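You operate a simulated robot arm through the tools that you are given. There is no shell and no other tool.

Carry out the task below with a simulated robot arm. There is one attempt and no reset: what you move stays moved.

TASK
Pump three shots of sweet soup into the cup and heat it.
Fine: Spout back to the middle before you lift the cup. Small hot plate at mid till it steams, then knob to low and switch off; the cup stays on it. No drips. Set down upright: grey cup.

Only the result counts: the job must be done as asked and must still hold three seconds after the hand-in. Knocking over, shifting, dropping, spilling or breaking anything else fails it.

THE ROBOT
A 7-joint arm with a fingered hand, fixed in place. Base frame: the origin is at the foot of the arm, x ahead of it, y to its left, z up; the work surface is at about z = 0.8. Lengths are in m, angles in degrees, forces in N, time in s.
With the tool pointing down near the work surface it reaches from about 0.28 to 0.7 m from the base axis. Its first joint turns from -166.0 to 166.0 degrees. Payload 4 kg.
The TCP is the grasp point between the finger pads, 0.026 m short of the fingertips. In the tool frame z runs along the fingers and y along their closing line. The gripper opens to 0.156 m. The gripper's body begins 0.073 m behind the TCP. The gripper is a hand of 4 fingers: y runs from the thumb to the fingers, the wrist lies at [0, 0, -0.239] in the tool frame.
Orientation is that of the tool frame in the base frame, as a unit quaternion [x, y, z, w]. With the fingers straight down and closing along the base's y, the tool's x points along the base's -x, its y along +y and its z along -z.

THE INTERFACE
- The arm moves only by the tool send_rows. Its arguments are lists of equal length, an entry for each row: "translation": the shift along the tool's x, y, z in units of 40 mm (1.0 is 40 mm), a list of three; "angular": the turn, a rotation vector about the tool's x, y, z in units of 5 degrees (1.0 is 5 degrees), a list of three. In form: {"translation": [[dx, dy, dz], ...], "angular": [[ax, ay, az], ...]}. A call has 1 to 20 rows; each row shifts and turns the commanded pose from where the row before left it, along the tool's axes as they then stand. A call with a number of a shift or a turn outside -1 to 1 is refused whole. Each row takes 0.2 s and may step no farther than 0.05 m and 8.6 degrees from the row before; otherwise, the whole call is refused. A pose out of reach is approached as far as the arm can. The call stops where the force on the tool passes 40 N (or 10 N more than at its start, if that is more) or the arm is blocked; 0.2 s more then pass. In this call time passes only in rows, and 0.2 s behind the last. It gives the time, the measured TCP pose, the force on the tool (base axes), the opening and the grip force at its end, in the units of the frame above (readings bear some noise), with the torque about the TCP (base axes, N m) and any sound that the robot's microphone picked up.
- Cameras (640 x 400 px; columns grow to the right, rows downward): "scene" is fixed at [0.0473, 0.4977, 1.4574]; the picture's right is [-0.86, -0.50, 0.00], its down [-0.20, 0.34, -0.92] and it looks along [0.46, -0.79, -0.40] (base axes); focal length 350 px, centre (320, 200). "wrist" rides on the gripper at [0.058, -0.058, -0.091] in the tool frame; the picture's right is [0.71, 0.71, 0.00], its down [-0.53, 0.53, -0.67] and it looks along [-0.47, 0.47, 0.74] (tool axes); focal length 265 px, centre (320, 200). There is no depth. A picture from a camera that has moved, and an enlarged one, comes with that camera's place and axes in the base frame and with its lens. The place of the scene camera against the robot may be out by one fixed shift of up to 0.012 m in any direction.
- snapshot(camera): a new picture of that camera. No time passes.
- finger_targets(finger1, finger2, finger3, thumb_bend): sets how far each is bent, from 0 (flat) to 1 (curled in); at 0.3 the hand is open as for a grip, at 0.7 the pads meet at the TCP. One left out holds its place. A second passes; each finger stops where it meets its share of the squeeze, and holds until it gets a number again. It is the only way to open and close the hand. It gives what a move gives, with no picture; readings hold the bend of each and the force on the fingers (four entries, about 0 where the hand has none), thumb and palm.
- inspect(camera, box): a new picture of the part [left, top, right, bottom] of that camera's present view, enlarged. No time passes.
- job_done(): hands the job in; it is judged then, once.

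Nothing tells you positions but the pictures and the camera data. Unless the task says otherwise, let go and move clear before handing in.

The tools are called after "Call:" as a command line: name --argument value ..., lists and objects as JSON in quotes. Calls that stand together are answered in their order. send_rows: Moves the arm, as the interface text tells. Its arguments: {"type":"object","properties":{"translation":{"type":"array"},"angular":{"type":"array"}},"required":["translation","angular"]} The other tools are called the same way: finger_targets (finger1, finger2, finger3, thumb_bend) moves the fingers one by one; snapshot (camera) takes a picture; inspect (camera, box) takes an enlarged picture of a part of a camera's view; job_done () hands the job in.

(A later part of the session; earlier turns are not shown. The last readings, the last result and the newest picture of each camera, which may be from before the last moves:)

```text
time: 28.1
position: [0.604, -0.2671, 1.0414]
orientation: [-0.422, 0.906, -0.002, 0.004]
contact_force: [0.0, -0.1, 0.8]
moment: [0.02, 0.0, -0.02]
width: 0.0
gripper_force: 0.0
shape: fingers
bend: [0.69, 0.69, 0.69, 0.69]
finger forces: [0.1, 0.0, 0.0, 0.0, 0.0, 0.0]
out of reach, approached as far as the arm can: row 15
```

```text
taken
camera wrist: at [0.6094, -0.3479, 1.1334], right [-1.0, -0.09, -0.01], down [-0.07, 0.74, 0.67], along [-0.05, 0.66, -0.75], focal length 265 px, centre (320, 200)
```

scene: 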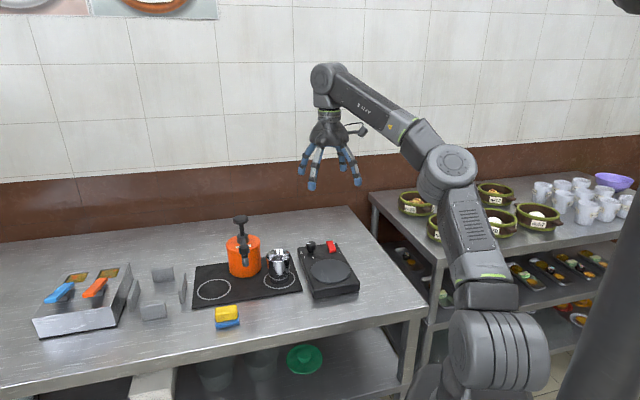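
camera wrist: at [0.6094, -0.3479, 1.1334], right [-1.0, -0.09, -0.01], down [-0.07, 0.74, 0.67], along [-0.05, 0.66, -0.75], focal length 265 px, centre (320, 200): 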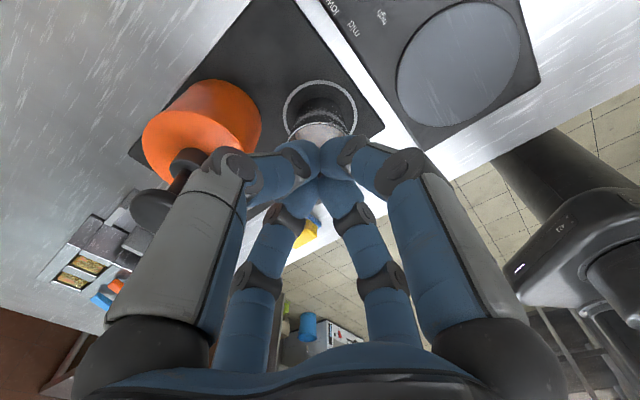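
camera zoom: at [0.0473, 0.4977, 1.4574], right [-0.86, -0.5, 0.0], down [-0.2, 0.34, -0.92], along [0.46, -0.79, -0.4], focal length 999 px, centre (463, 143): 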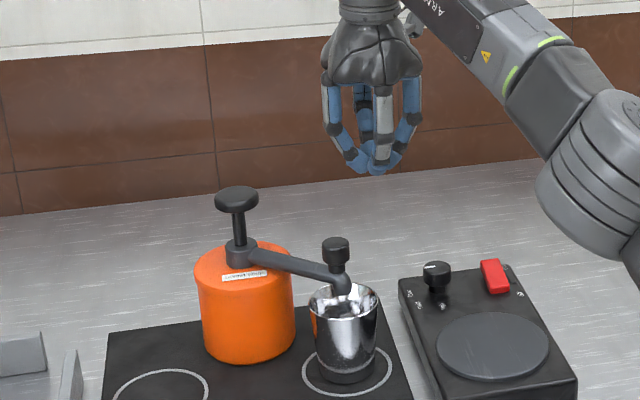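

The tool is vertical again, on the far side of the spout. I'll lower to spout height and check the gap.

Call:
send_rows --translation '[[0, 0, 0.8], [0, 0, 0.8], [0, 0, 0.75]]' --angular '[[0, 0, 0], [0, 0, 0], [0, 0, 0]]'

Call:
inspect --camera "scene" --box '[220, 180, 330, 290]'

Call:
snapshot --camera "wrist"

```text
time: 28.9
position: [0.6046, -0.2635, 0.9479]
orientation: [-0.423, 0.906, -0.003, 0.004]
contact_force: [-0.3, 1.0, 0.1]
moment: [0.0, -0.03, 0.01]
width: 0.0
gripper_force: 0.1
shape: fingers
bend: [0.69, 0.69, 0.69, 0.69]
finger forces: [0.0, 0.0, 0.1, 0.1, 0.0, 0.0]
```

```text
3.64 times, centred on (275, 235) of scene
camera zoom: at [0.0473, 0.4977, 1.4574], right [-0.86, -0.5, 0.0], down [-0.2, 0.34, -0.92], along [0.46, -0.79, -0.4], focal length 1272 px, centre (484, 73)
```

zoom: 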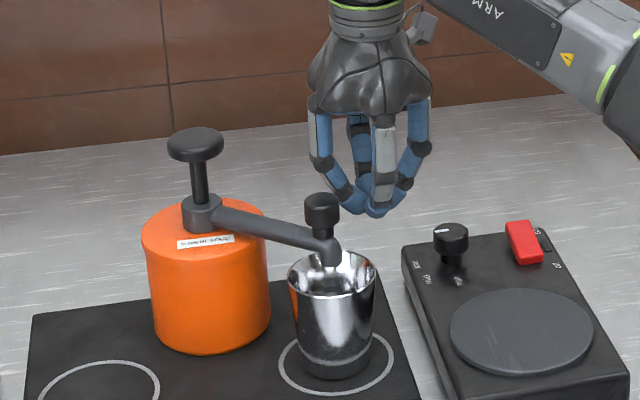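

```text
taken
camera wrist: at [0.6098, -0.3452, 1.0388], right [-1.0, -0.09, -0.01], down [-0.07, 0.74, 0.67], along [-0.05, 0.66, -0.75], focal length 265 px, centre (320, 200)
```

wrist: 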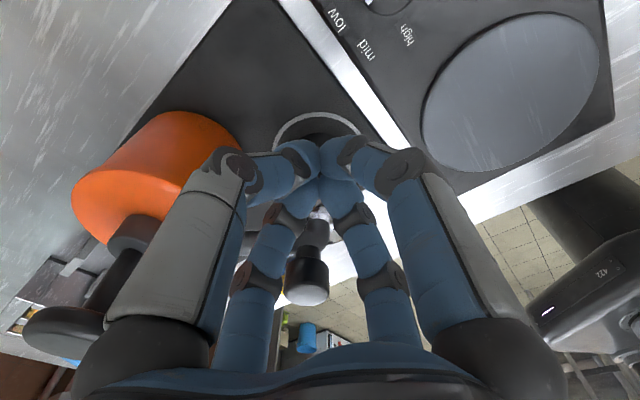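

Good alignment: the elbow is in the gap ahead of the hand. I'll sweep back clockwise 45° and check.

Call:
send_rows --translation '[[-0.108, 0.285, 0], [-0.108, 0.285, 0], [-0.108, 0.285, 0], [-0.108, 0.285, 0], [-0.108, 0.285, 0], [-0.108, 0.285, 0], [-0.108, 0.285, 0], [-0.108, 0.285, 0], [-0.108, 0.285, 0]]' --angular '[[0, 0, 1], [0, 0, 1], [0, 0, 1], [0, 0, 1], [0, 0, 1], [0, 0, 1], [0, 0, 1], [0, 0, 1], [0, 0, 1]]'

Call:
inspect --camera "scene" --box '[200, 180, 310, 290]'

Call:
snapshot --camera "wrist"

```text
time: 30.9
position: [0.5855, -0.1627, 0.9484]
orientation: [-0.043, 0.999, -0.001, 0.006]
contact_force: [-0.7, 0.2, 0.7]
moment: [-0.01, 0.0, -0.03]
width: 0.0
gripper_force: 0.0
shape: fingers
bend: [0.69, 0.69, 0.69, 0.69]
finger forces: [0.0, 0.0, 0.0, 0.0, 0.0, 0.1]
```

```text
3.64 times, centred on (255, 235) of scene
camera zoom: at [0.0473, 0.4977, 1.4574], right [-0.86, -0.5, 0.0], down [-0.2, 0.34, -0.92], along [0.46, -0.79, -0.4], focal length 1272 px, centre (556, 73)
```

zoom: 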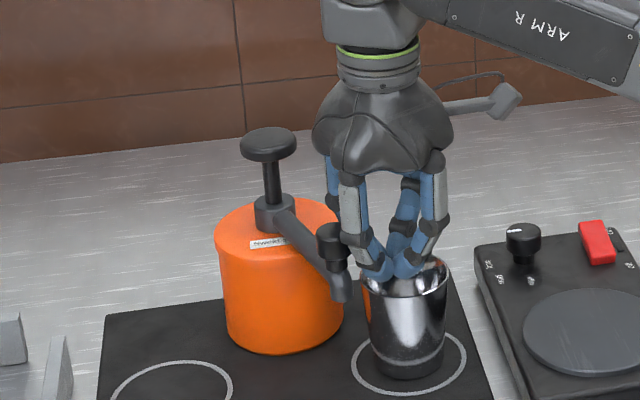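

```text
taken
camera wrist: at [0.5312, -0.2241, 1.0388], right [-0.77, 0.64, -0.01], down [0.47, 0.57, 0.67], along [0.44, 0.51, -0.74], focal length 265 px, centre (320, 200)
```

wrist: 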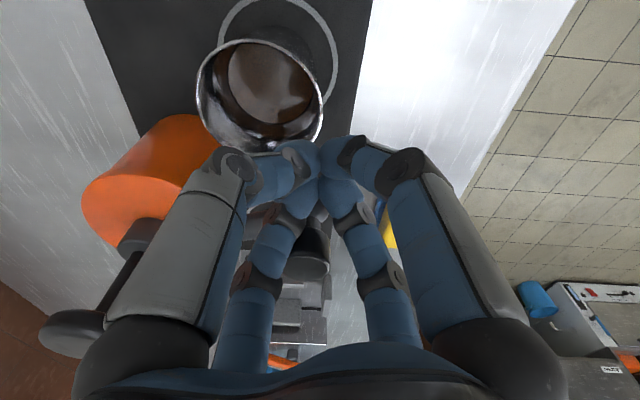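

No spill; soup is in the cup. The spout has about 20° left to the middle, so I'll go 15° and compare with the first picture.

Call:
send_rows --translation '[[-0.108, 0.285, 0], [-0.108, 0.285, 0], [-0.108, 0.285, 0]]' --angular '[[0, 0, 1], [0, 0, 1], [0, 0, 1]]'

Call:
inspect --camera "scene" --box '[180, 200, 380, 325]'

Call:
inspect --camera "scene" --box '[220, 205, 300, 255]'

```text
time: 31.7
position: [0.5996, -0.1283, 0.9494]
orientation: [0.088, 0.996, 0.0, 0.006]
contact_force: [-0.6, 1.3, 0.4]
moment: [0.01, -0.01, 0.03]
width: 0.0
gripper_force: 0.0
shape: fingers
bend: [0.69, 0.69, 0.69, 0.69]
finger forces: [0.0, 0.1, 0.1, 0.1, 0.1, 0.0]
```

```text
3.20 times, centred on (280, 262) of scene
camera zoom: at [0.0473, 0.4977, 1.4574], right [-0.86, -0.5, 0.0], down [-0.2, 0.34, -0.92], along [0.46, -0.79, -0.4], focal length 1119 px, centre (448, 0)
```

zoom: 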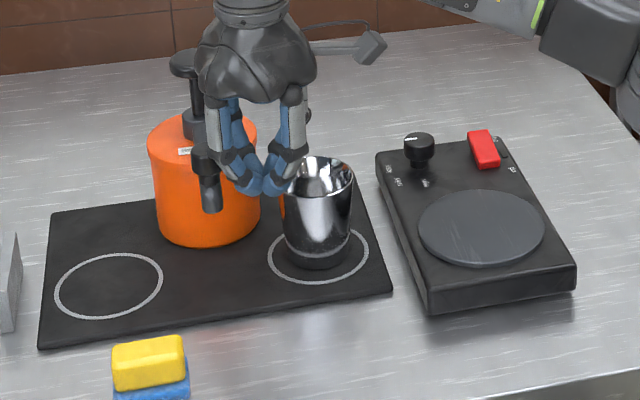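

```text
8.00 times, centred on (260, 230) of scene
camera zoom: at [0.0473, 0.4977, 1.4574], right [-0.86, -0.5, 0.0], down [-0.2, 0.34, -0.92], along [0.46, -0.79, -0.4], focal length 2798 px, centre (800, -40)
```

zoom: 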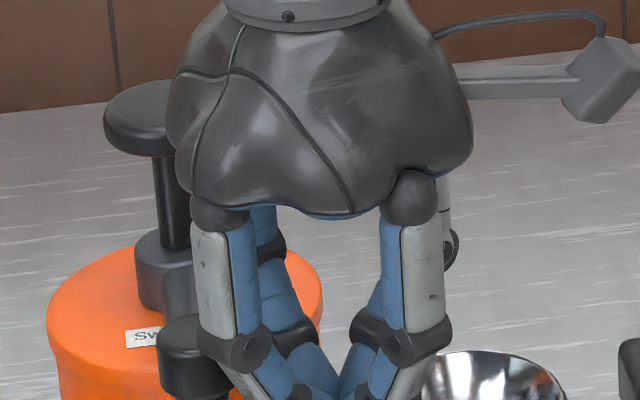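

Only about 1° remains (6 px in the enlarged view). A small nudge, then back off and compare.

Call:
send_rows --translation '[[-0.024, 0.064, 0], [0.11, -0.4, 0], [0.11, -0.4, 0], [0, 0, -0.8], [0, 0, -0.8], [0, 0, -0.8]]' --angular '[[0, 0, 0.22], [0, 0, 0], [0, 0, 0], [0, 0, 0], [0, 0, 0], [0, 0, 0]]'

Call:
inspect --camera "scene" --box '[180, 200, 380, 325]'

Call:
inspect --camera "scene" --box '[220, 205, 300, 255]'

Call:
snapshot --camera "wrist"

```text
time: 33.1
position: [0.5854, -0.1566, 1.041]
orientation: [0.096, 0.995, 0.0, 0.005]
contact_force: [0.1, 0.5, 0.4]
moment: [-0.01, -0.01, 0.01]
width: 0.0
gripper_force: 0.1
shape: fingers
bend: [0.69, 0.69, 0.69, 0.69]
finger forces: [0.0, 0.0, 0.1, 0.0, 0.0, 0.1]
```

```text
3.20 times, centred on (280, 262) of scene
camera zoom: at [0.0473, 0.4977, 1.4574], right [-0.86, -0.5, 0.0], down [-0.2, 0.34, -0.92], along [0.46, -0.79, -0.4], focal length 1119 px, centre (448, 0)
```

zoom: 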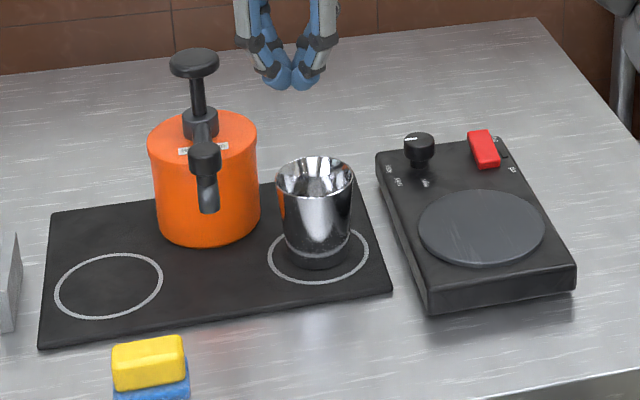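

```text
8.00 times, centred on (260, 230) of scene
camera zoom: at [0.0473, 0.4977, 1.4574], right [-0.86, -0.5, 0.0], down [-0.2, 0.34, -0.92], along [0.46, -0.79, -0.4], focal length 2798 px, centre (800, -40)
```

zoom: 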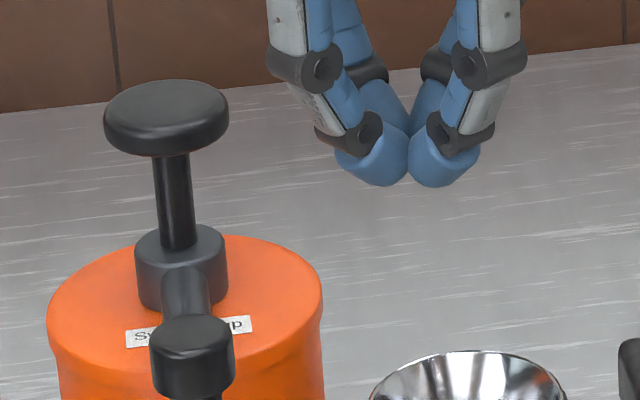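

```text
taken
camera wrist: at [0.5155, -0.2015, 1.1322], right [-0.56, 0.83, -0.01], down [0.61, 0.42, 0.67], along [0.56, 0.37, -0.74], focal length 265 px, centre (320, 200)
```

wrist: 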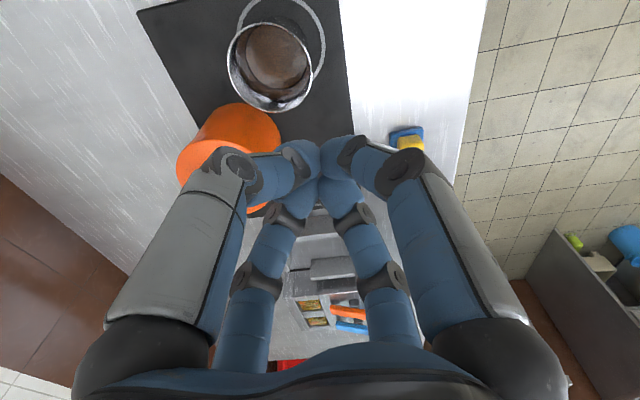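

The spout is back at its original middle heading (within about 0.2°), and the cup hasn't moved. Now I'll open the hand moderately, yaw so the pot lies between fingers, and hover over the cup.

Call:
finger_targets --finger1 0.42 --finger2 0.42 --finger3 0.42 --thumb_bend 0.42

Call:
send_rows --translation '[[0, 0, 0], [0, 0, 0], [0, 0, 0], [0, 0, 0], [0, 0, 0], [0, 0, 0], [-0.465, -0.342, 0], [-0.465, -0.342, 0]]' --angular '[[0, 0, 1], [0, 0, 1], [0, 0, 1], [0, 0, 1], [0, 0, 1], [0, 0, 0.8], [0, 0, 0], [0, 0, 0]]'

Call:
snapshot --camera "wrist"

Call:
snapshot --camera "scene"

```text
time: 34.1
position: [0.586, -0.1562, 1.0413]
orientation: [0.096, 0.995, 0.0, 0.005]
contact_force: [-1.0, -0.2, 0.7]
moment: [-0.01, -0.01, 0.01]
width: 0.0728
gripper_force: 0.0
shape: fingers
bend: [0.42, 0.42, 0.42, 0.42]
finger forces: [0.0, 0.0, 0.0, 0.0, 0.0, 0.1]
```

```text
time: 35.9
position: [0.598, -0.201, 1.0429]
orientation: [0.342, 0.94, 0.002, 0.005]
contact_force: [-0.4, 0.0, 0.2]
moment: [-0.02, -0.03, 0.04]
width: 0.0731
gripper_force: 0.1
shape: fingers
bend: [0.42, 0.42, 0.42, 0.42]
finger forces: [0.0, 0.0, 0.0, 0.0, 0.0, 0.0]
```

```text
taken
camera wrist: at [0.5145, -0.2077, 1.1331], right [-0.09, 1.0, 0.0], down [0.73, 0.06, 0.68], along [0.67, 0.06, -0.74], focal length 265 px, centre (320, 200)
```

wrist: 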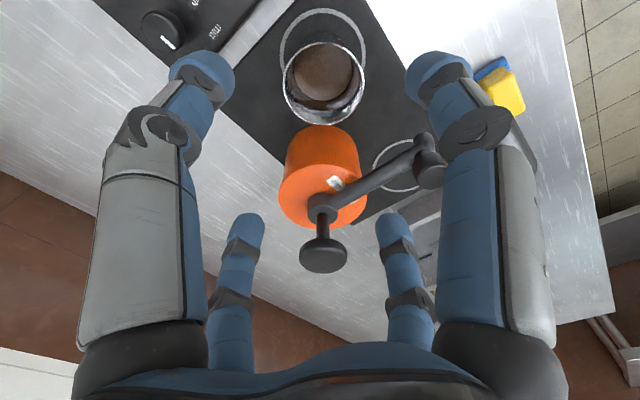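

```text
taken
```

scene: 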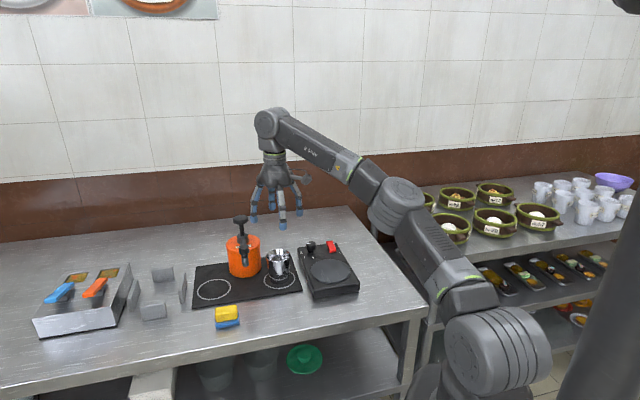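

Call:
finger_targets --finger1 0.35 --finger2 0.35 --finger3 0.35 --thumb_bend 0.35

Call:
inspect --camera "wrist" --box '[240, 0, 400, 160]'

Call:
snapshot --camera "wrist"

```text
time: 36.9
position: [0.5975, -0.201, 1.042]
orientation: [0.342, 0.94, 0.002, 0.006]
contact_force: [0.0, 0.6, 0.4]
moment: [-0.03, 0.01, -0.02]
width: 0.0931
gripper_force: 0.1
shape: fingers
bend: [0.35, 0.35, 0.35, 0.35]
finger forces: [0.1, 0.0, 0.0, 0.1, 0.0, 0.0]
```

```text
2.50 times, centred on (320, 80) of wrist
camera zoom: at [0.5144, -0.2076, 1.1331], right [-0.09, 1.0, 0.0], down [0.73, 0.06, 0.68], along [0.67, 0.06, -0.74], focal length 664 px, centre (320, 500)
```

zoom: 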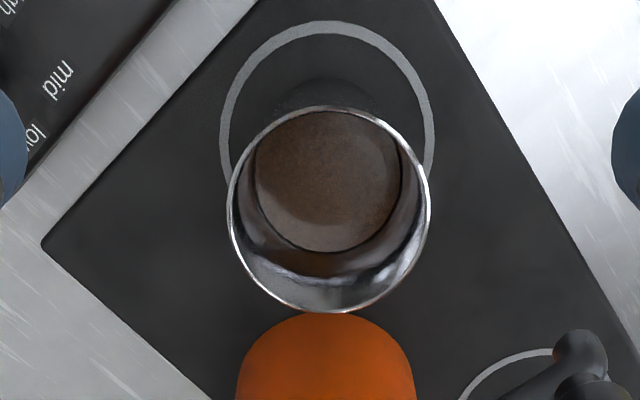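

```text
taken
camera wrist: at [0.5144, -0.2076, 1.1331], right [-0.09, 1.0, 0.0], down [0.73, 0.06, 0.68], along [0.67, 0.06, -0.74], focal length 265 px, centre (320, 200)
```

wrist: 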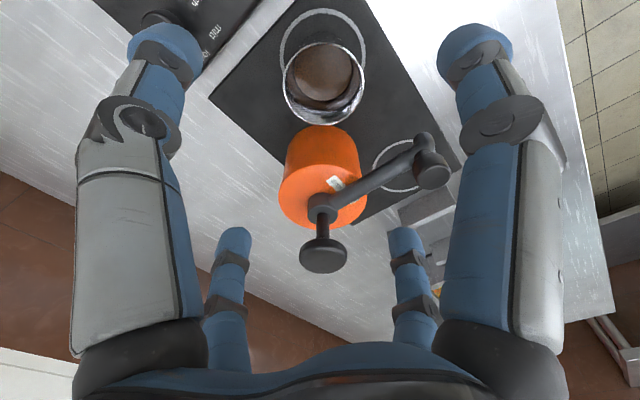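

Cup centre refines to about (0.5965, -0.198), rim near z 0.89. I'll centre and lower partway, then check clearance to spout and pot.

Call:
send_rows --translation '[[0.067, 0.042, 0], [0, 0, 0.8], [0, 0, 0.8], [0, 0, 0.8]]' --angular '[[0, 0, 0], [0, 0, 0], [0, 0, 0], [0, 0, 0]]'

Call:
snapshot --camera "wrist"

Call:
inspect --camera "scene" --box '[210, 180, 330, 300]'

```text
time: 37.9
position: [0.5943, -0.196, 0.9487]
orientation: [0.342, 0.94, 0.002, 0.005]
contact_force: [0.6, 0.4, 0.8]
moment: [0.01, 0.03, 0.01]
width: 0.0927
gripper_force: 0.1
shape: fingers
bend: [0.35, 0.35, 0.35, 0.35]
finger forces: [0.0, 0.0, 0.0, 0.0, 0.1, 0.0]
```

```text
taken
camera wrist: at [0.5119, -0.2024, 1.0398], right [-0.09, 1.0, 0.0], down [0.73, 0.06, 0.68], along [0.67, 0.06, -0.74], focal length 265 px, centre (320, 200)
```

wrist: 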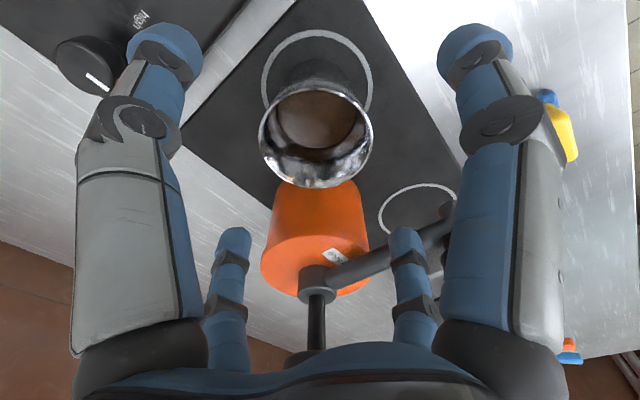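

```text
3.33 times, centred on (270, 240) of scene
camera zoom: at [0.0473, 0.4977, 1.4574], right [-0.86, -0.5, 0.0], down [-0.2, 0.34, -0.92], along [0.46, -0.79, -0.4], focal length 1166 px, centre (487, 67)
```

zoom: 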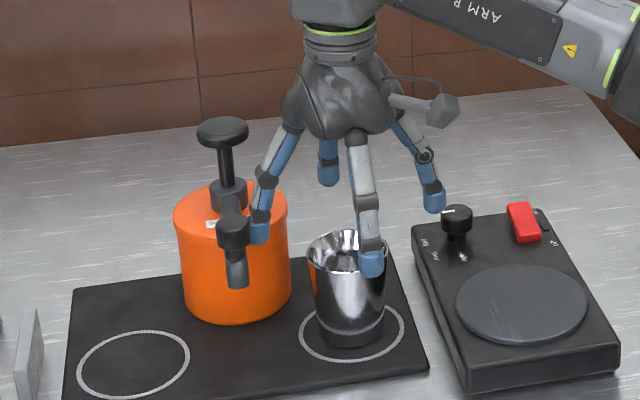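

Clear on all sides. I'll lower around the cup to mid-height.

Call:
send_rows --translation '[[0, 0, 0.5], [0, 0, 0.5], [0, 0, 0.5], [0, 0, 0.5], [0, 0, 0.2]]' --angular '[[0, 0, 0], [0, 0, 0], [0, 0, 0], [0, 0, 0], [0, 0, 0]]'

Call:
snapshot --camera "wrist"

Call:
inspect --camera "scene" --box '[210, 200, 320, 310]'

```text
time: 39.1
position: [0.5998, -0.1945, 0.8629]
orientation: [0.341, 0.94, 0.003, 0.01]
contact_force: [7.2, 6.5, 34.1]
moment: [-1.98, 1.76, 0.04]
width: 0.0947
gripper_force: 17.1
shape: fingers
bend: [0.35, 0.35, 0.35, 0.34]
finger forces: [0.1, 0.0, 0.0, 0.1, 34.7, 0.0]
```

```text
taken
camera wrist: at [0.5152, -0.201, 0.9538], right [-0.09, 1.0, 0.0], down [0.73, 0.07, 0.68], along [0.68, 0.06, -0.73], focal length 265 px, centre (320, 200)
```

wrist: 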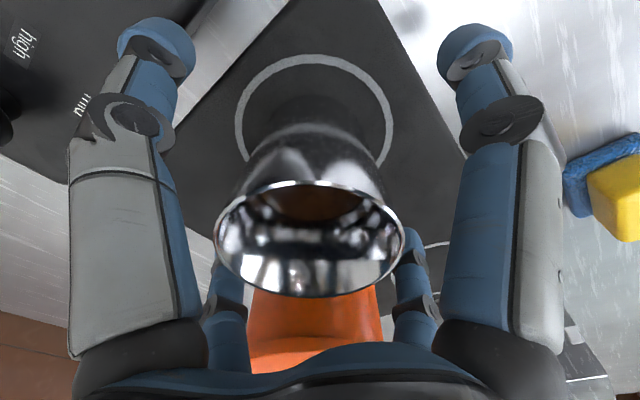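

```text
3.64 times, centred on (265, 255) of scene
camera zoom: at [0.0473, 0.4977, 1.4574], right [-0.86, -0.5, 0.0], down [-0.2, 0.34, -0.92], along [0.46, -0.79, -0.4], focal length 1272 px, centre (520, 0)
```

zoom: 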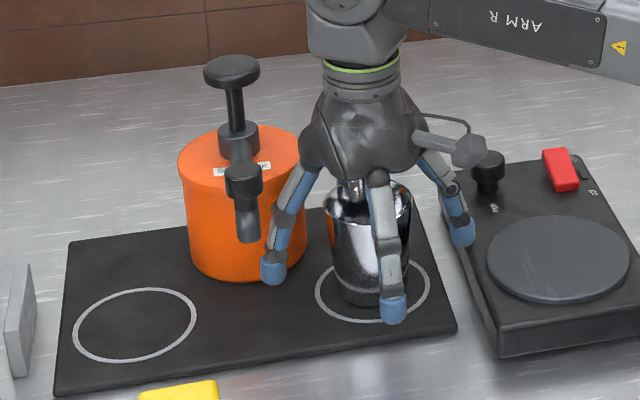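

The thumb tip came down on the hot plate's edge (34 N). I'll lift straight up at once and check that nothing moved.

Call:
send_rows --translation '[[0, 0, -0.25], [0, 0, -0.25], [0, 0, -0.25]]' --angular '[[0, 0, 0], [0, 0, 0], [0, 0, 0]]'

Call:
inspect --camera "scene" --box '[180, 200, 380, 325]'

Call:
snapshot --camera "wrist"

```text
time: 39.9
position: [0.5955, -0.1975, 0.8871]
orientation: [0.343, 0.939, 0.0, 0.005]
contact_force: [-0.4, -0.3, 0.0]
moment: [0.01, -0.01, -0.01]
width: 0.0929
gripper_force: 0.0
shape: fingers
bend: [0.35, 0.35, 0.35, 0.35]
finger forces: [0.0, 0.0, 0.0, 0.1, 0.0, 0.0]
```

```text
3.20 times, centred on (280, 262) of scene
camera zoom: at [0.0473, 0.4977, 1.4574], right [-0.86, -0.5, 0.0], down [-0.2, 0.34, -0.92], along [0.46, -0.79, -0.4], focal length 1119 px, centre (448, 0)
```

zoom: 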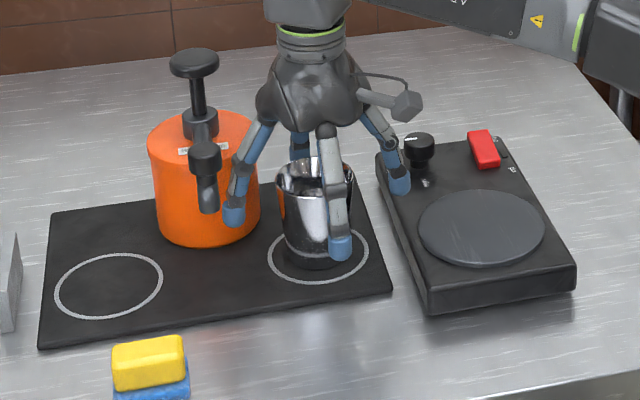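

```text
taken
camera wrist: at [0.5129, -0.2041, 0.979], right [-0.09, 1.0, 0.0], down [0.73, 0.06, 0.68], along [0.67, 0.06, -0.74], focal length 265 px, centre (320, 200)
```

wrist: 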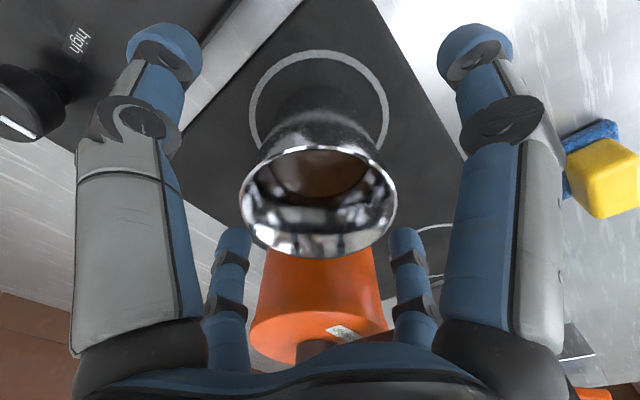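

Nothing moved. I'll grip a bit higher (TCP about 17 mm below the rim), which keeps the thumb clear of the hot plate.

Call:
send_rows --translation '[[0, 0, 0.19], [0, 0, 0.19]]' --angular '[[0, 0, 0], [0, 0, 0]]'

Call:
finger_targets --finger1 0.42 --finger2 0.42 --finger3 0.42 --thumb_bend 0.42

Call:
snapshot --camera "wrist"

Call:
inspect --camera "scene" --box '[210, 200, 320, 310]'

```text
time: 40.5
position: [0.5962, -0.1978, 0.8743]
orientation: [0.342, 0.94, 0.002, 0.006]
contact_force: [-0.2, -0.7, 0.6]
moment: [-0.02, 0.0, 0.01]
width: 0.0928
gripper_force: 0.1
shape: fingers
bend: [0.35, 0.35, 0.35, 0.35]
finger forces: [0.0, 0.0, 0.1, 0.1, 0.0, 0.0]
```

```text
time: 41.5
position: [0.5974, -0.198, 0.8743]
orientation: [0.341, 0.94, 0.002, 0.005]
contact_force: [0.1, 0.5, 0.1]
moment: [0.0, -0.02, -0.02]
width: 0.0739
gripper_force: 0.1
shape: fingers
bend: [0.42, 0.42, 0.42, 0.42]
finger forces: [0.0, 0.1, 0.0, 0.0, 0.1, 0.0]
```

```text
taken
camera wrist: at [0.5133, -0.2037, 0.965], right [-0.09, 1.0, 0.0], down [0.73, 0.06, 0.68], along [0.67, 0.06, -0.74], focal length 265 px, centre (320, 200)
```

wrist: 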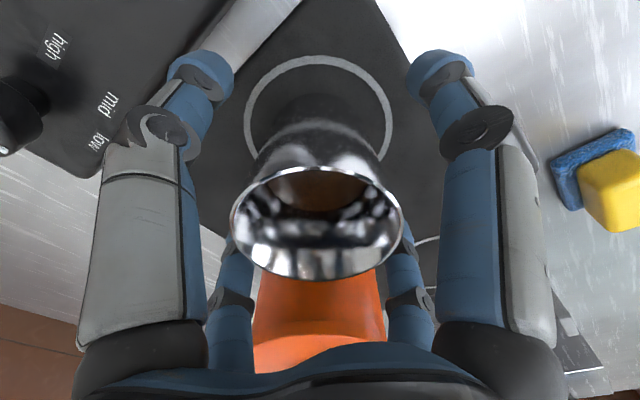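

```text
3.64 times, centred on (265, 255) of scene
camera zoom: at [0.0473, 0.4977, 1.4574], right [-0.86, -0.5, 0.0], down [-0.2, 0.34, -0.92], along [0.46, -0.79, -0.4], focal length 1272 px, centre (520, 0)
```

zoom: 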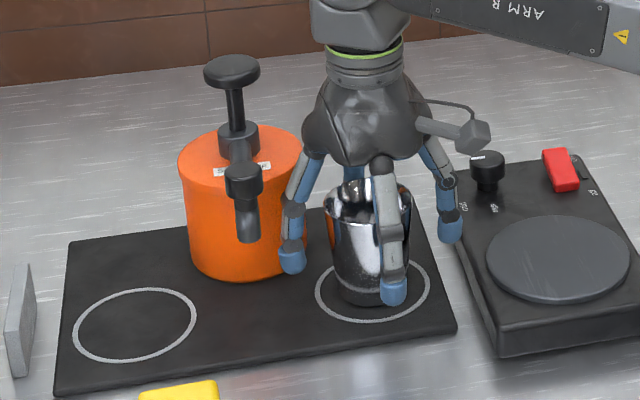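

No contact yet at 0.42. I'll close a little more, lower 8 mm, then close on the cup.

Call:
finger_targets --finger1 0.46 --finger2 0.46 --finger3 0.46 --thumb_bend 0.46

Call:
snapshot --camera "wrist"

```text
time: 42.5
position: [0.5976, -0.1971, 0.8741]
orientation: [0.342, 0.94, 0.001, 0.005]
contact_force: [-0.5, 0.0, -0.8]
moment: [0.0, 0.0, 0.01]
width: 0.0626
gripper_force: 0.1
shape: fingers
bend: [0.46, 0.46, 0.46, 0.46]
finger forces: [0.0, 0.0, 0.0, 0.0, 0.0, 0.0]
```

```text
taken
camera wrist: at [0.5133, -0.2037, 0.965], right [-0.09, 1.0, 0.0], down [0.73, 0.06, 0.68], along [0.67, 0.06, -0.74], focal length 265 px, centre (320, 200)
```

wrist: 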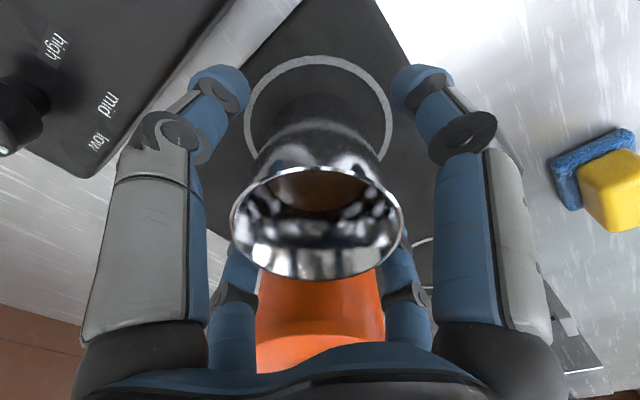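

Call:
send_rows --translation '[[0, 0, 0.125], [0, 0, 0.125]]' --angular '[[0, 0, 0], [0, 0, 0]]'

Call:
finger_targets --finger1 0.52 --finger2 0.52 --finger3 0.52 --thumb_bend 0.52

Call:
snapshot --camera "wrist"

Call:
inspect --camera "scene" --box '[210, 200, 320, 310]'

```text
time: 43.1
position: [0.5966, -0.1959, 0.8647]
orientation: [0.343, 0.939, 0.001, 0.005]
contact_force: [-0.3, -0.3, 0.1]
moment: [0.03, 0.0, -0.01]
width: 0.063
gripper_force: 0.0
shape: fingers
bend: [0.46, 0.46, 0.46, 0.46]
finger forces: [0.1, 0.0, 0.0, 0.0, 0.1, 0.1]
```

```text
time: 44.1
position: [0.5961, -0.1949, 0.8642]
orientation: [0.342, 0.94, 0.001, 0.005]
contact_force: [0.4, -0.1, 0.1]
moment: [-0.01, 0.01, -0.01]
width: 0.0458
gripper_force: 0.2
shape: fingers
bend: [0.52, 0.52, 0.51, 0.52]
finger forces: [0.1, 0.1, 0.5, 0.0, 0.1, 0.0]
```

```text
taken
camera wrist: at [0.5131, -0.2023, 0.9549], right [-0.09, 1.0, 0.0], down [0.73, 0.06, 0.68], along [0.67, 0.06, -0.74], focal length 265 px, centre (320, 200)
```

wrist: 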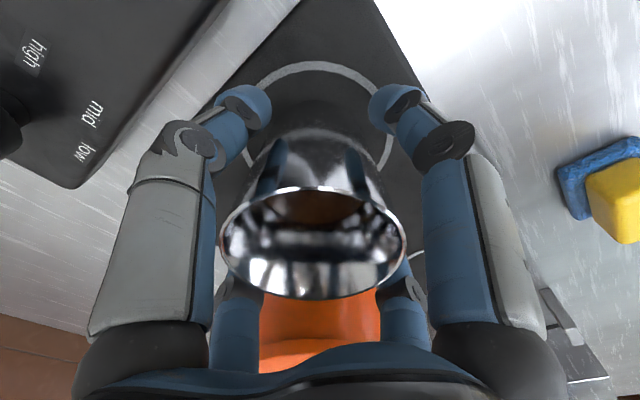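

```text
3.64 times, centred on (265, 255) of scene
camera zoom: at [0.0473, 0.4977, 1.4574], right [-0.86, -0.5, 0.0], down [-0.2, 0.34, -0.92], along [0.46, -0.79, -0.4], focal length 1272 px, centre (520, 0)
```

zoom: 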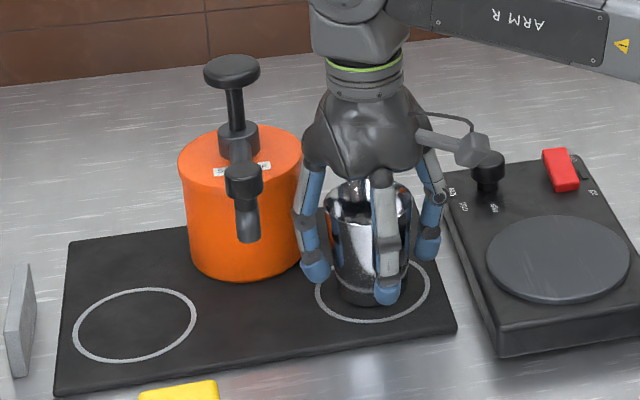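

The fingers are just meeting the cup. Closing on it now.

Call:
finger_targets --finger1 0.56 --finger2 0.56 --finger3 0.53 --thumb_bend 0.56

Call:
snapshot --camera "wrist"

```text
time: 45.1
position: [0.5949, -0.1954, 0.8647]
orientation: [0.342, 0.94, 0.001, 0.005]
contact_force: [-0.5, -1.7, 0.2]
moment: [0.0, -0.01, -0.03]
width: 0.0369
gripper_force: 2.4
shape: fingers
bend: [0.56, 0.54, 0.52, 0.55]
finger forces: [0.2, 1.6, 0.8, 0.1, 2.1, 0.1]
```

```text
taken
camera wrist: at [0.513, -0.2023, 0.9549], right [-0.09, 1.0, 0.0], down [0.73, 0.06, 0.68], along [0.67, 0.06, -0.74], focal length 265 px, centre (320, 200)
```

wrist: 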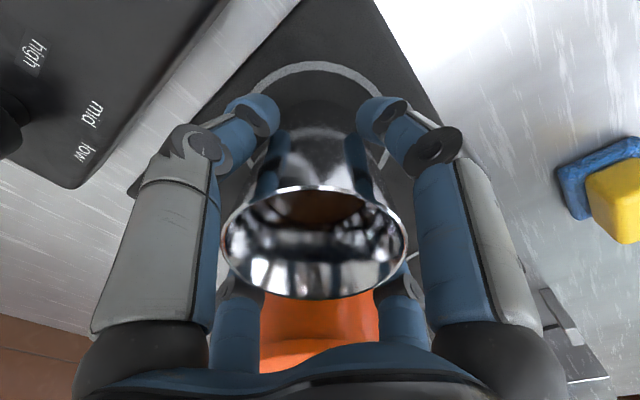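

Call:
finger_targets --finger1 0.6 --finger2 0.6 --finger3 0.6 --thumb_bend 0.6

Call:
finger_targets --finger1 0.65 --finger2 0.65 --finger3 0.65 --thumb_bend 0.65

Call:
snapshot --camera "wrist"

Call:
inspect --camera "scene" --box '[210, 200, 320, 310]'

```text
time: 46.1
position: [0.5955, -0.1955, 0.8641]
orientation: [0.342, 0.94, 0.002, 0.005]
contact_force: [0.0, -0.8, 0.1]
moment: [-0.04, -0.02, 0.01]
width: 0.035
gripper_force: 10.9
shape: fingers
bend: [0.56, 0.54, 0.53, 0.56]
finger forces: [3.2, 5.0, 6.3, 0.0, 6.2, 0.1]
```

```text
time: 47.1
position: [0.5967, -0.1971, 0.8659]
orientation: [0.342, 0.94, 0.001, 0.005]
contact_force: [-0.6, -0.2, 0.0]
moment: [0.03, -0.01, -0.04]
width: 0.0333
gripper_force: 17.0
shape: fingers
bend: [0.57, 0.54, 0.53, 0.58]
finger forces: [6.5, 8.1, 8.2, 0.0, 11.5, 0.0]
```

```text
taken
camera wrist: at [0.513, -0.2023, 0.9549], right [-0.09, 1.0, 0.0], down [0.73, 0.06, 0.68], along [0.67, 0.06, -0.74], focal length 265 px, centre (320, 200)
```

wrist: 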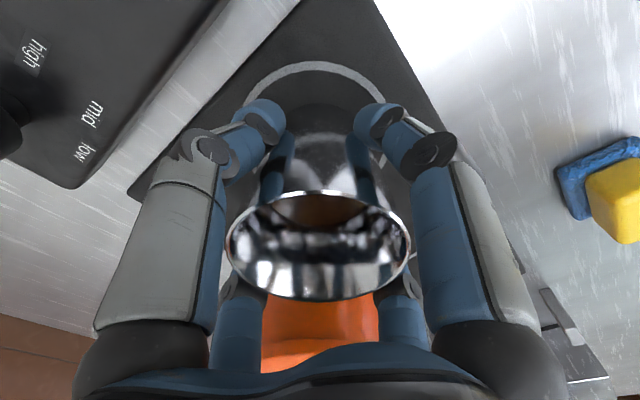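

```text
3.64 times, centred on (265, 255) of scene
camera zoom: at [0.0473, 0.4977, 1.4574], right [-0.86, -0.5, 0.0], down [-0.2, 0.34, -0.92], along [0.46, -0.79, -0.4], focal length 1272 px, centre (520, 0)
```

zoom: 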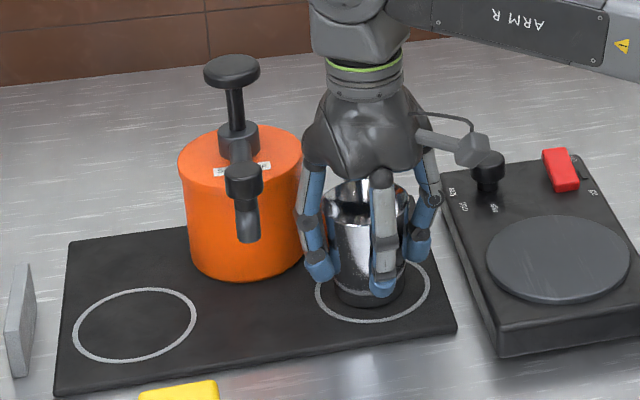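

Grip is firm on all four fingers and the spout is in the middle. I'll lift the cup slowly, straight up.

Call:
send_rows --translation '[[0, 0, -0.08], [0, 0, -0.12], [0, 0, -0.15], [0, 0, -0.15], [0, 0, -0.12], [0, 0, -0.08]]' --angular '[[0, 0, 0], [0, 0, 0], [0, 0, 0], [0, 0, 0], [0, 0, 0], [0, 0, 0]]'

Call:
inspect --camera "scene" --box '[210, 190, 330, 310]'

Call:
snapshot --camera "wrist"

```text
time: 48.5
position: [0.597, -0.197, 0.8913]
orientation: [0.344, 0.939, 0.002, 0.005]
contact_force: [1.1, -0.1, -1.6]
moment: [0.0, 0.01, 0.05]
width: 0.0333
gripper_force: 17.1
shape: fingers
bend: [0.58, 0.54, 0.53, 0.58]
finger forces: [6.4, 8.4, 8.4, 0.1, 11.6, 0.0]
```

```text
3.33 times, centred on (270, 250) of scene
camera zoom: at [0.0473, 0.4977, 1.4574], right [-0.86, -0.5, 0.0], down [-0.2, 0.34, -0.92], along [0.46, -0.79, -0.4], focal length 1166 px, centre (487, 33)
```

zoom: 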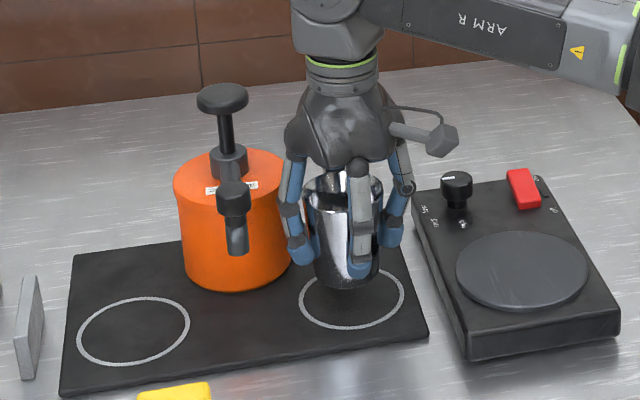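

```text
taken
camera wrist: at [0.5139, -0.2032, 0.9821], right [-0.09, 1.0, 0.0], down [0.73, 0.06, 0.68], along [0.67, 0.06, -0.74], focal length 265 px, centre (320, 200)
```

wrist: 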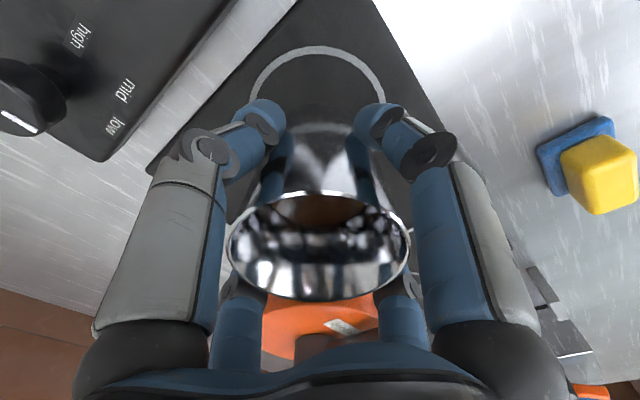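

The cup is held firmly and level. I'll raise it further, then carry it slowly towards the hot plate centre at about (0.460, -0.277).

Call:
send_rows --translation '[[0, 0, -0.1], [0, 0, -0.2], [0, 0, -0.25], [0, 0, -0.25], [0, 0, -0.25], [0, 0, -0.2], [0, 0, -0.1], [0.04, -0.12, 0], [0.08, -0.22, 0], [0.11, -0.31, 0], [0.11, -0.31, 0], [0.11, -0.31, 0], [0.11, -0.31, 0], [0.11, -0.31, 0], [0.11, -0.31, 0], [0.11, -0.31, 0], [0.11, -0.31, 0], [0.08, -0.22, 0], [0.04, -0.12, 0]]' --angular '[[0, 0, 0], [0, 0, 0], [0, 0, 0], [0, 0, 0], [0, 0, 0], [0, 0, 0], [0, 0, 0], [0, 0, 0], [0, 0, 0], [0, 0, 0], [0, 0, 0], [0, 0, 0], [0, 0, 0], [0, 0, 0], [0, 0, 0], [0, 0, 0], [0, 0, 0], [0, 0, 0], [0, 0, 0]]'

Call:
inspect --camera "scene" --box '[240, 180, 380, 320]'

Call:
snapshot --camera "wrist"

```text
time: 52.5
position: [0.4798, -0.2627, 0.945]
orientation: [0.342, 0.94, 0.002, 0.005]
contact_force: [0.0, -0.7, -1.1]
moment: [0.05, 0.02, 0.01]
width: 0.0336
gripper_force: 17.7
shape: fingers
bend: [0.58, 0.54, 0.53, 0.58]
finger forces: [6.3, 8.4, 8.4, 0.0, 11.5, 0.1]
```

```text
2.86 times, centred on (310, 250) of scene
camera zoom: at [0.0473, 0.4977, 1.4574], right [-0.86, -0.5, 0.0], down [-0.2, 0.34, -0.92], along [0.46, -0.79, -0.4], focal length 999 px, centre (349, 57)
```

zoom: 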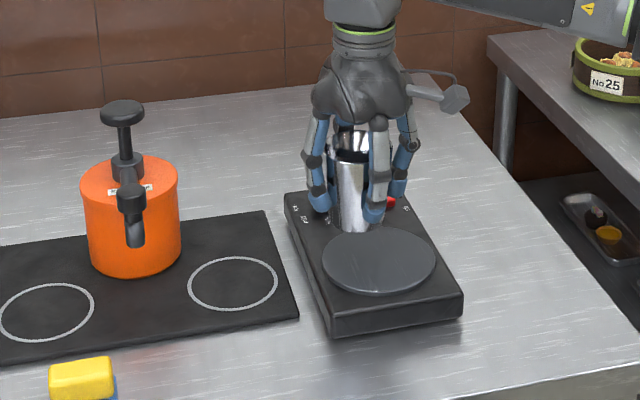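

```text
taken
camera wrist: at [0.3973, -0.2702, 1.0351], right [-0.09, 1.0, 0.0], down [0.73, 0.07, 0.68], along [0.67, 0.06, -0.74], focal length 265 px, centre (320, 200)
```

wrist: 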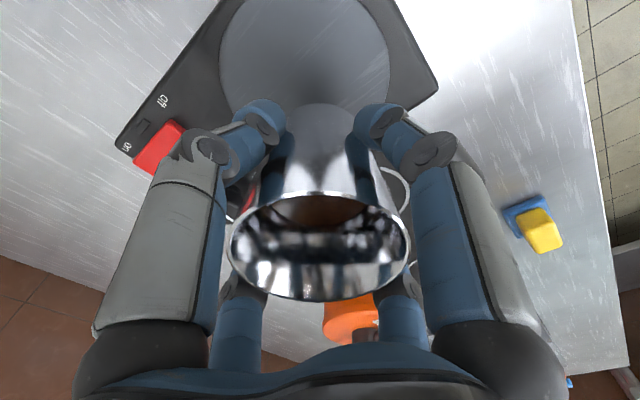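

Call:
inspect --camera "wrist" --box '[200, 0, 440, 150]'

Call:
inspect --camera "scene" --box '[290, 220, 370, 310]'

```text
2.67 times, centred on (320, 75) of wrist
camera zoom: at [0.3973, -0.2702, 1.0351], right [-0.09, 1.0, 0.0], down [0.73, 0.07, 0.68], along [0.67, 0.06, -0.74], focal length 708 px, centre (320, 533)
```

zoom: 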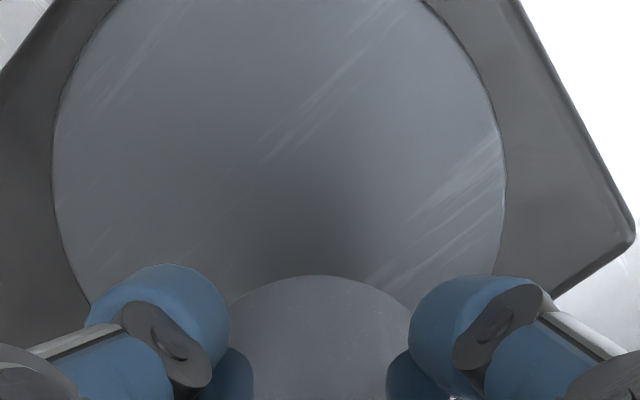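

```text
4.44 times, centred on (330, 265) of scene
camera zoom: at [0.0473, 0.4977, 1.4574], right [-0.86, -0.5, 0.0], down [-0.2, 0.34, -0.92], along [0.46, -0.79, -0.4], focal length 1554 px, centre (276, -89)
```

zoom: 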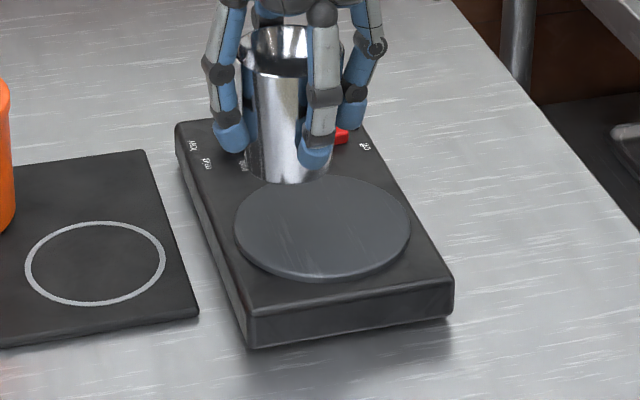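

The cup is over the plate's back part; the plate centre works out to about (0.453, -0.276). I'll shift there and lower part of the way.

Call:
send_rows --translation '[[0.06, -0.14, 0], [0.09, -0.21, 0], [0.09, -0.21, 0], [0.06, -0.125, 0], [0, 0, 0.1], [0, 0, 0.2], [0, 0, 0.2], [0, 0, 0.1]]' --angular '[[0, 0, 0], [0, 0, 0], [0, 0, 0], [0, 0, 0], [0, 0, 0], [0, 0, 0], [0, 0, 0], [0, 0, 0]]'

Call:
inspect --camera "scene" --box '[280, 210, 370, 310]'

Call:
snapshot --camera "wrist"

```text
time: 54.3
position: [0.4529, -0.2784, 0.9211]
orientation: [0.344, 0.939, 0.003, 0.004]
contact_force: [0.5, 0.5, -2.1]
moment: [-0.01, -0.01, -0.01]
width: 0.0332
gripper_force: 17.6
shape: fingers
bend: [0.58, 0.54, 0.53, 0.58]
finger forces: [6.4, 8.5, 8.5, 0.1, 11.4, 0.1]
```

```text
4.00 times, centred on (325, 260) of scene
camera zoom: at [0.0473, 0.4977, 1.4574], right [-0.86, -0.5, 0.0], down [-0.2, 0.34, -0.92], along [0.46, -0.79, -0.4], focal length 1399 px, centre (300, -40)
```

zoom: 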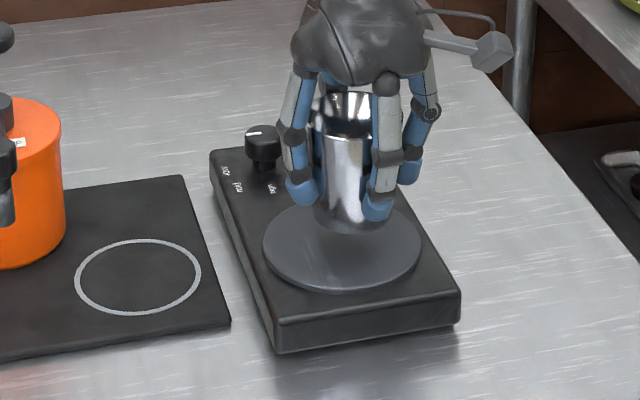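

```text
taken
camera wrist: at [0.3707, -0.2842, 1.0116], right [-0.09, 1.0, 0.0], down [0.73, 0.06, 0.68], along [0.67, 0.06, -0.74], focal length 265 px, centre (320, 200)
```

wrist: 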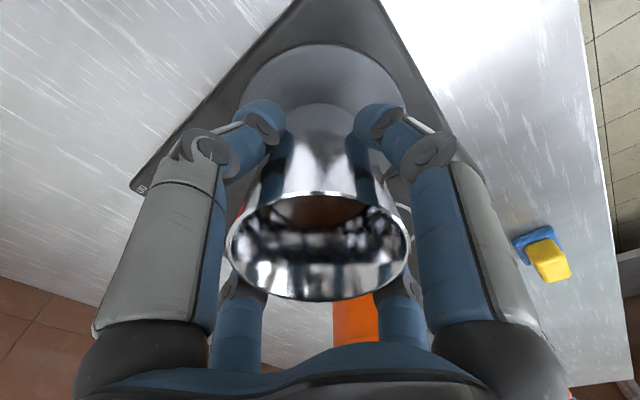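

Nicely centred. Lowering slowly, watching for contact.

Call:
send_rows --translation '[[0, 0, 0.075], [0, 0, 0.075], [0, 0, 0.075], [0, 0, 0.075]]' --angular '[[0, 0, 0], [0, 0, 0], [0, 0, 0], [0, 0, 0]]'

Call:
inspect --camera "scene" --box '[300, 240, 360, 300]'

```text
time: 55.3
position: [0.4531, -0.2763, 0.9075]
orientation: [0.341, 0.94, 0.002, 0.006]
contact_force: [-0.6, -0.4, -2.4]
moment: [0.01, 0.02, 0.02]
width: 0.0331
gripper_force: 17.5
shape: fingers
bend: [0.58, 0.54, 0.53, 0.58]
finger forces: [6.3, 8.4, 8.5, 0.1, 11.5, 0.0]
```

```text
6.67 times, centred on (330, 270) of scene
camera zoom: at [0.0473, 0.4977, 1.4574], right [-0.86, -0.5, 0.0], down [-0.2, 0.34, -0.92], along [0.46, -0.79, -0.4], focal length 2332 px, centre (253, -267)
```

zoom: 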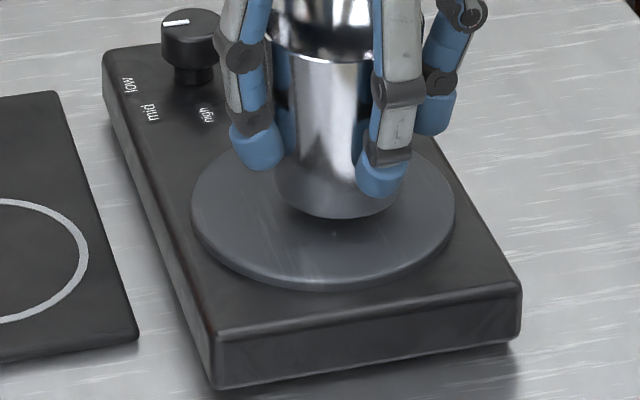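

Call:
send_rows --translation '[[0, 0, 0.04], [0, 0, 0.04], [0, 0, 0.04]]' --angular '[[0, 0, 0], [0, 0, 0], [0, 0, 0]]'

Call:
inspect --camera "scene" --box '[300, 240, 360, 300]'

```text
time: 56.1
position: [0.4542, -0.277, 0.9046]
orientation: [0.343, 0.939, 0.002, 0.005]
contact_force: [0.0, -0.4, -1.1]
moment: [-0.02, 0.04, -0.02]
width: 0.0332
gripper_force: 17.6
shape: fingers
bend: [0.58, 0.54, 0.53, 0.58]
finger forces: [6.3, 8.5, 8.6, 0.0, 11.3, 0.0]
```

```text
6.67 times, centred on (330, 270) of scene
camera zoom: at [0.0473, 0.4977, 1.4574], right [-0.86, -0.5, 0.0], down [-0.2, 0.34, -0.92], along [0.46, -0.79, -0.4], focal length 2332 px, centre (253, -267)
```

zoom: 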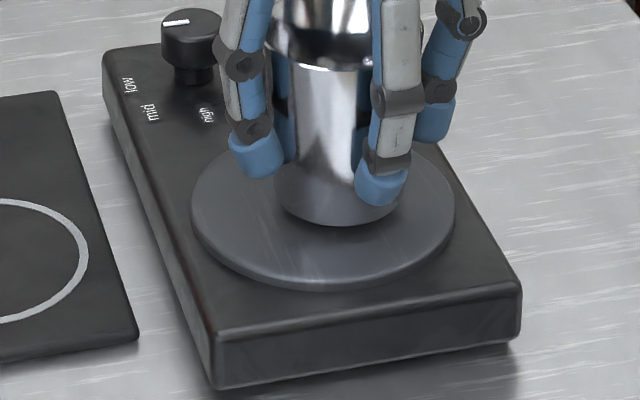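

Call:
send_rows --translation '[[0, 0, 0.04], [0, 0, 0.04]]' --angular '[[0, 0, 0], [0, 0, 0]]'

Call:
inspect --camera "scene" --box '[300, 240, 360, 300]'

```text
time: 56.7
position: [0.4541, -0.2777, 0.8998]
orientation: [0.342, 0.94, 0.002, 0.005]
contact_force: [0.6, 0.0, -0.3]
moment: [0.01, 0.03, -0.02]
width: 0.0335
gripper_force: 17.6
shape: fingers
bend: [0.58, 0.54, 0.53, 0.58]
finger forces: [6.4, 8.5, 8.5, 0.1, 11.4, 0.0]
```

```text
6.67 times, centred on (330, 270) of scene
camera zoom: at [0.0473, 0.4977, 1.4574], right [-0.86, -0.5, 0.0], down [-0.2, 0.34, -0.92], along [0.46, -0.79, -0.4], focal length 2332 px, centre (253, -267)
```

zoom: 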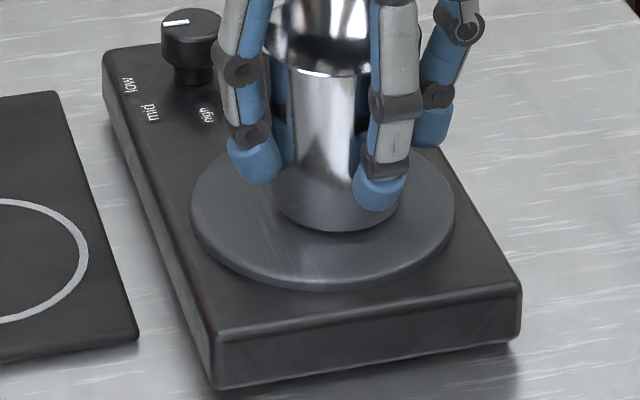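

Call:
send_rows --translation '[[0, 0, 0.03], [0, 0, 0.03]]' --angular '[[0, 0, 0], [0, 0, 0]]'

Call:
inspect --camera "scene" --box '[300, 240, 360, 300]'

```text
time: 57.3
position: [0.4545, -0.2771, 0.8979]
orientation: [0.342, 0.94, 0.002, 0.006]
contact_force: [-0.6, -0.5, 2.8]
moment: [0.03, 0.0, 0.01]
width: 0.0332
gripper_force: 17.1
shape: fingers
bend: [0.58, 0.54, 0.53, 0.58]
finger forces: [6.4, 8.3, 8.4, 0.0, 11.5, 0.0]
```

```text
6.67 times, centred on (330, 270) of scene
camera zoom: at [0.0473, 0.4977, 1.4574], right [-0.86, -0.5, 0.0], down [-0.2, 0.34, -0.92], along [0.46, -0.79, -0.4], focal length 2332 px, centre (253, -267)
```

zoom: 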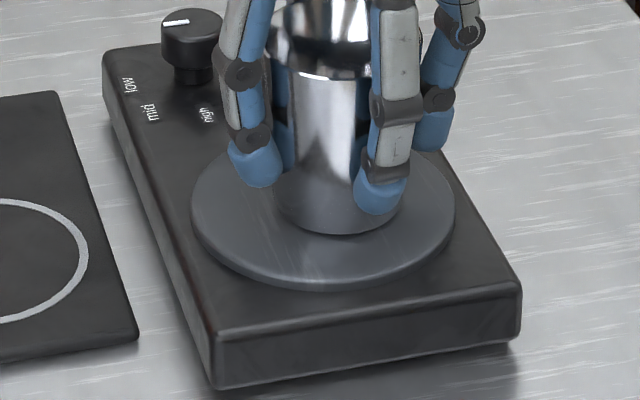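

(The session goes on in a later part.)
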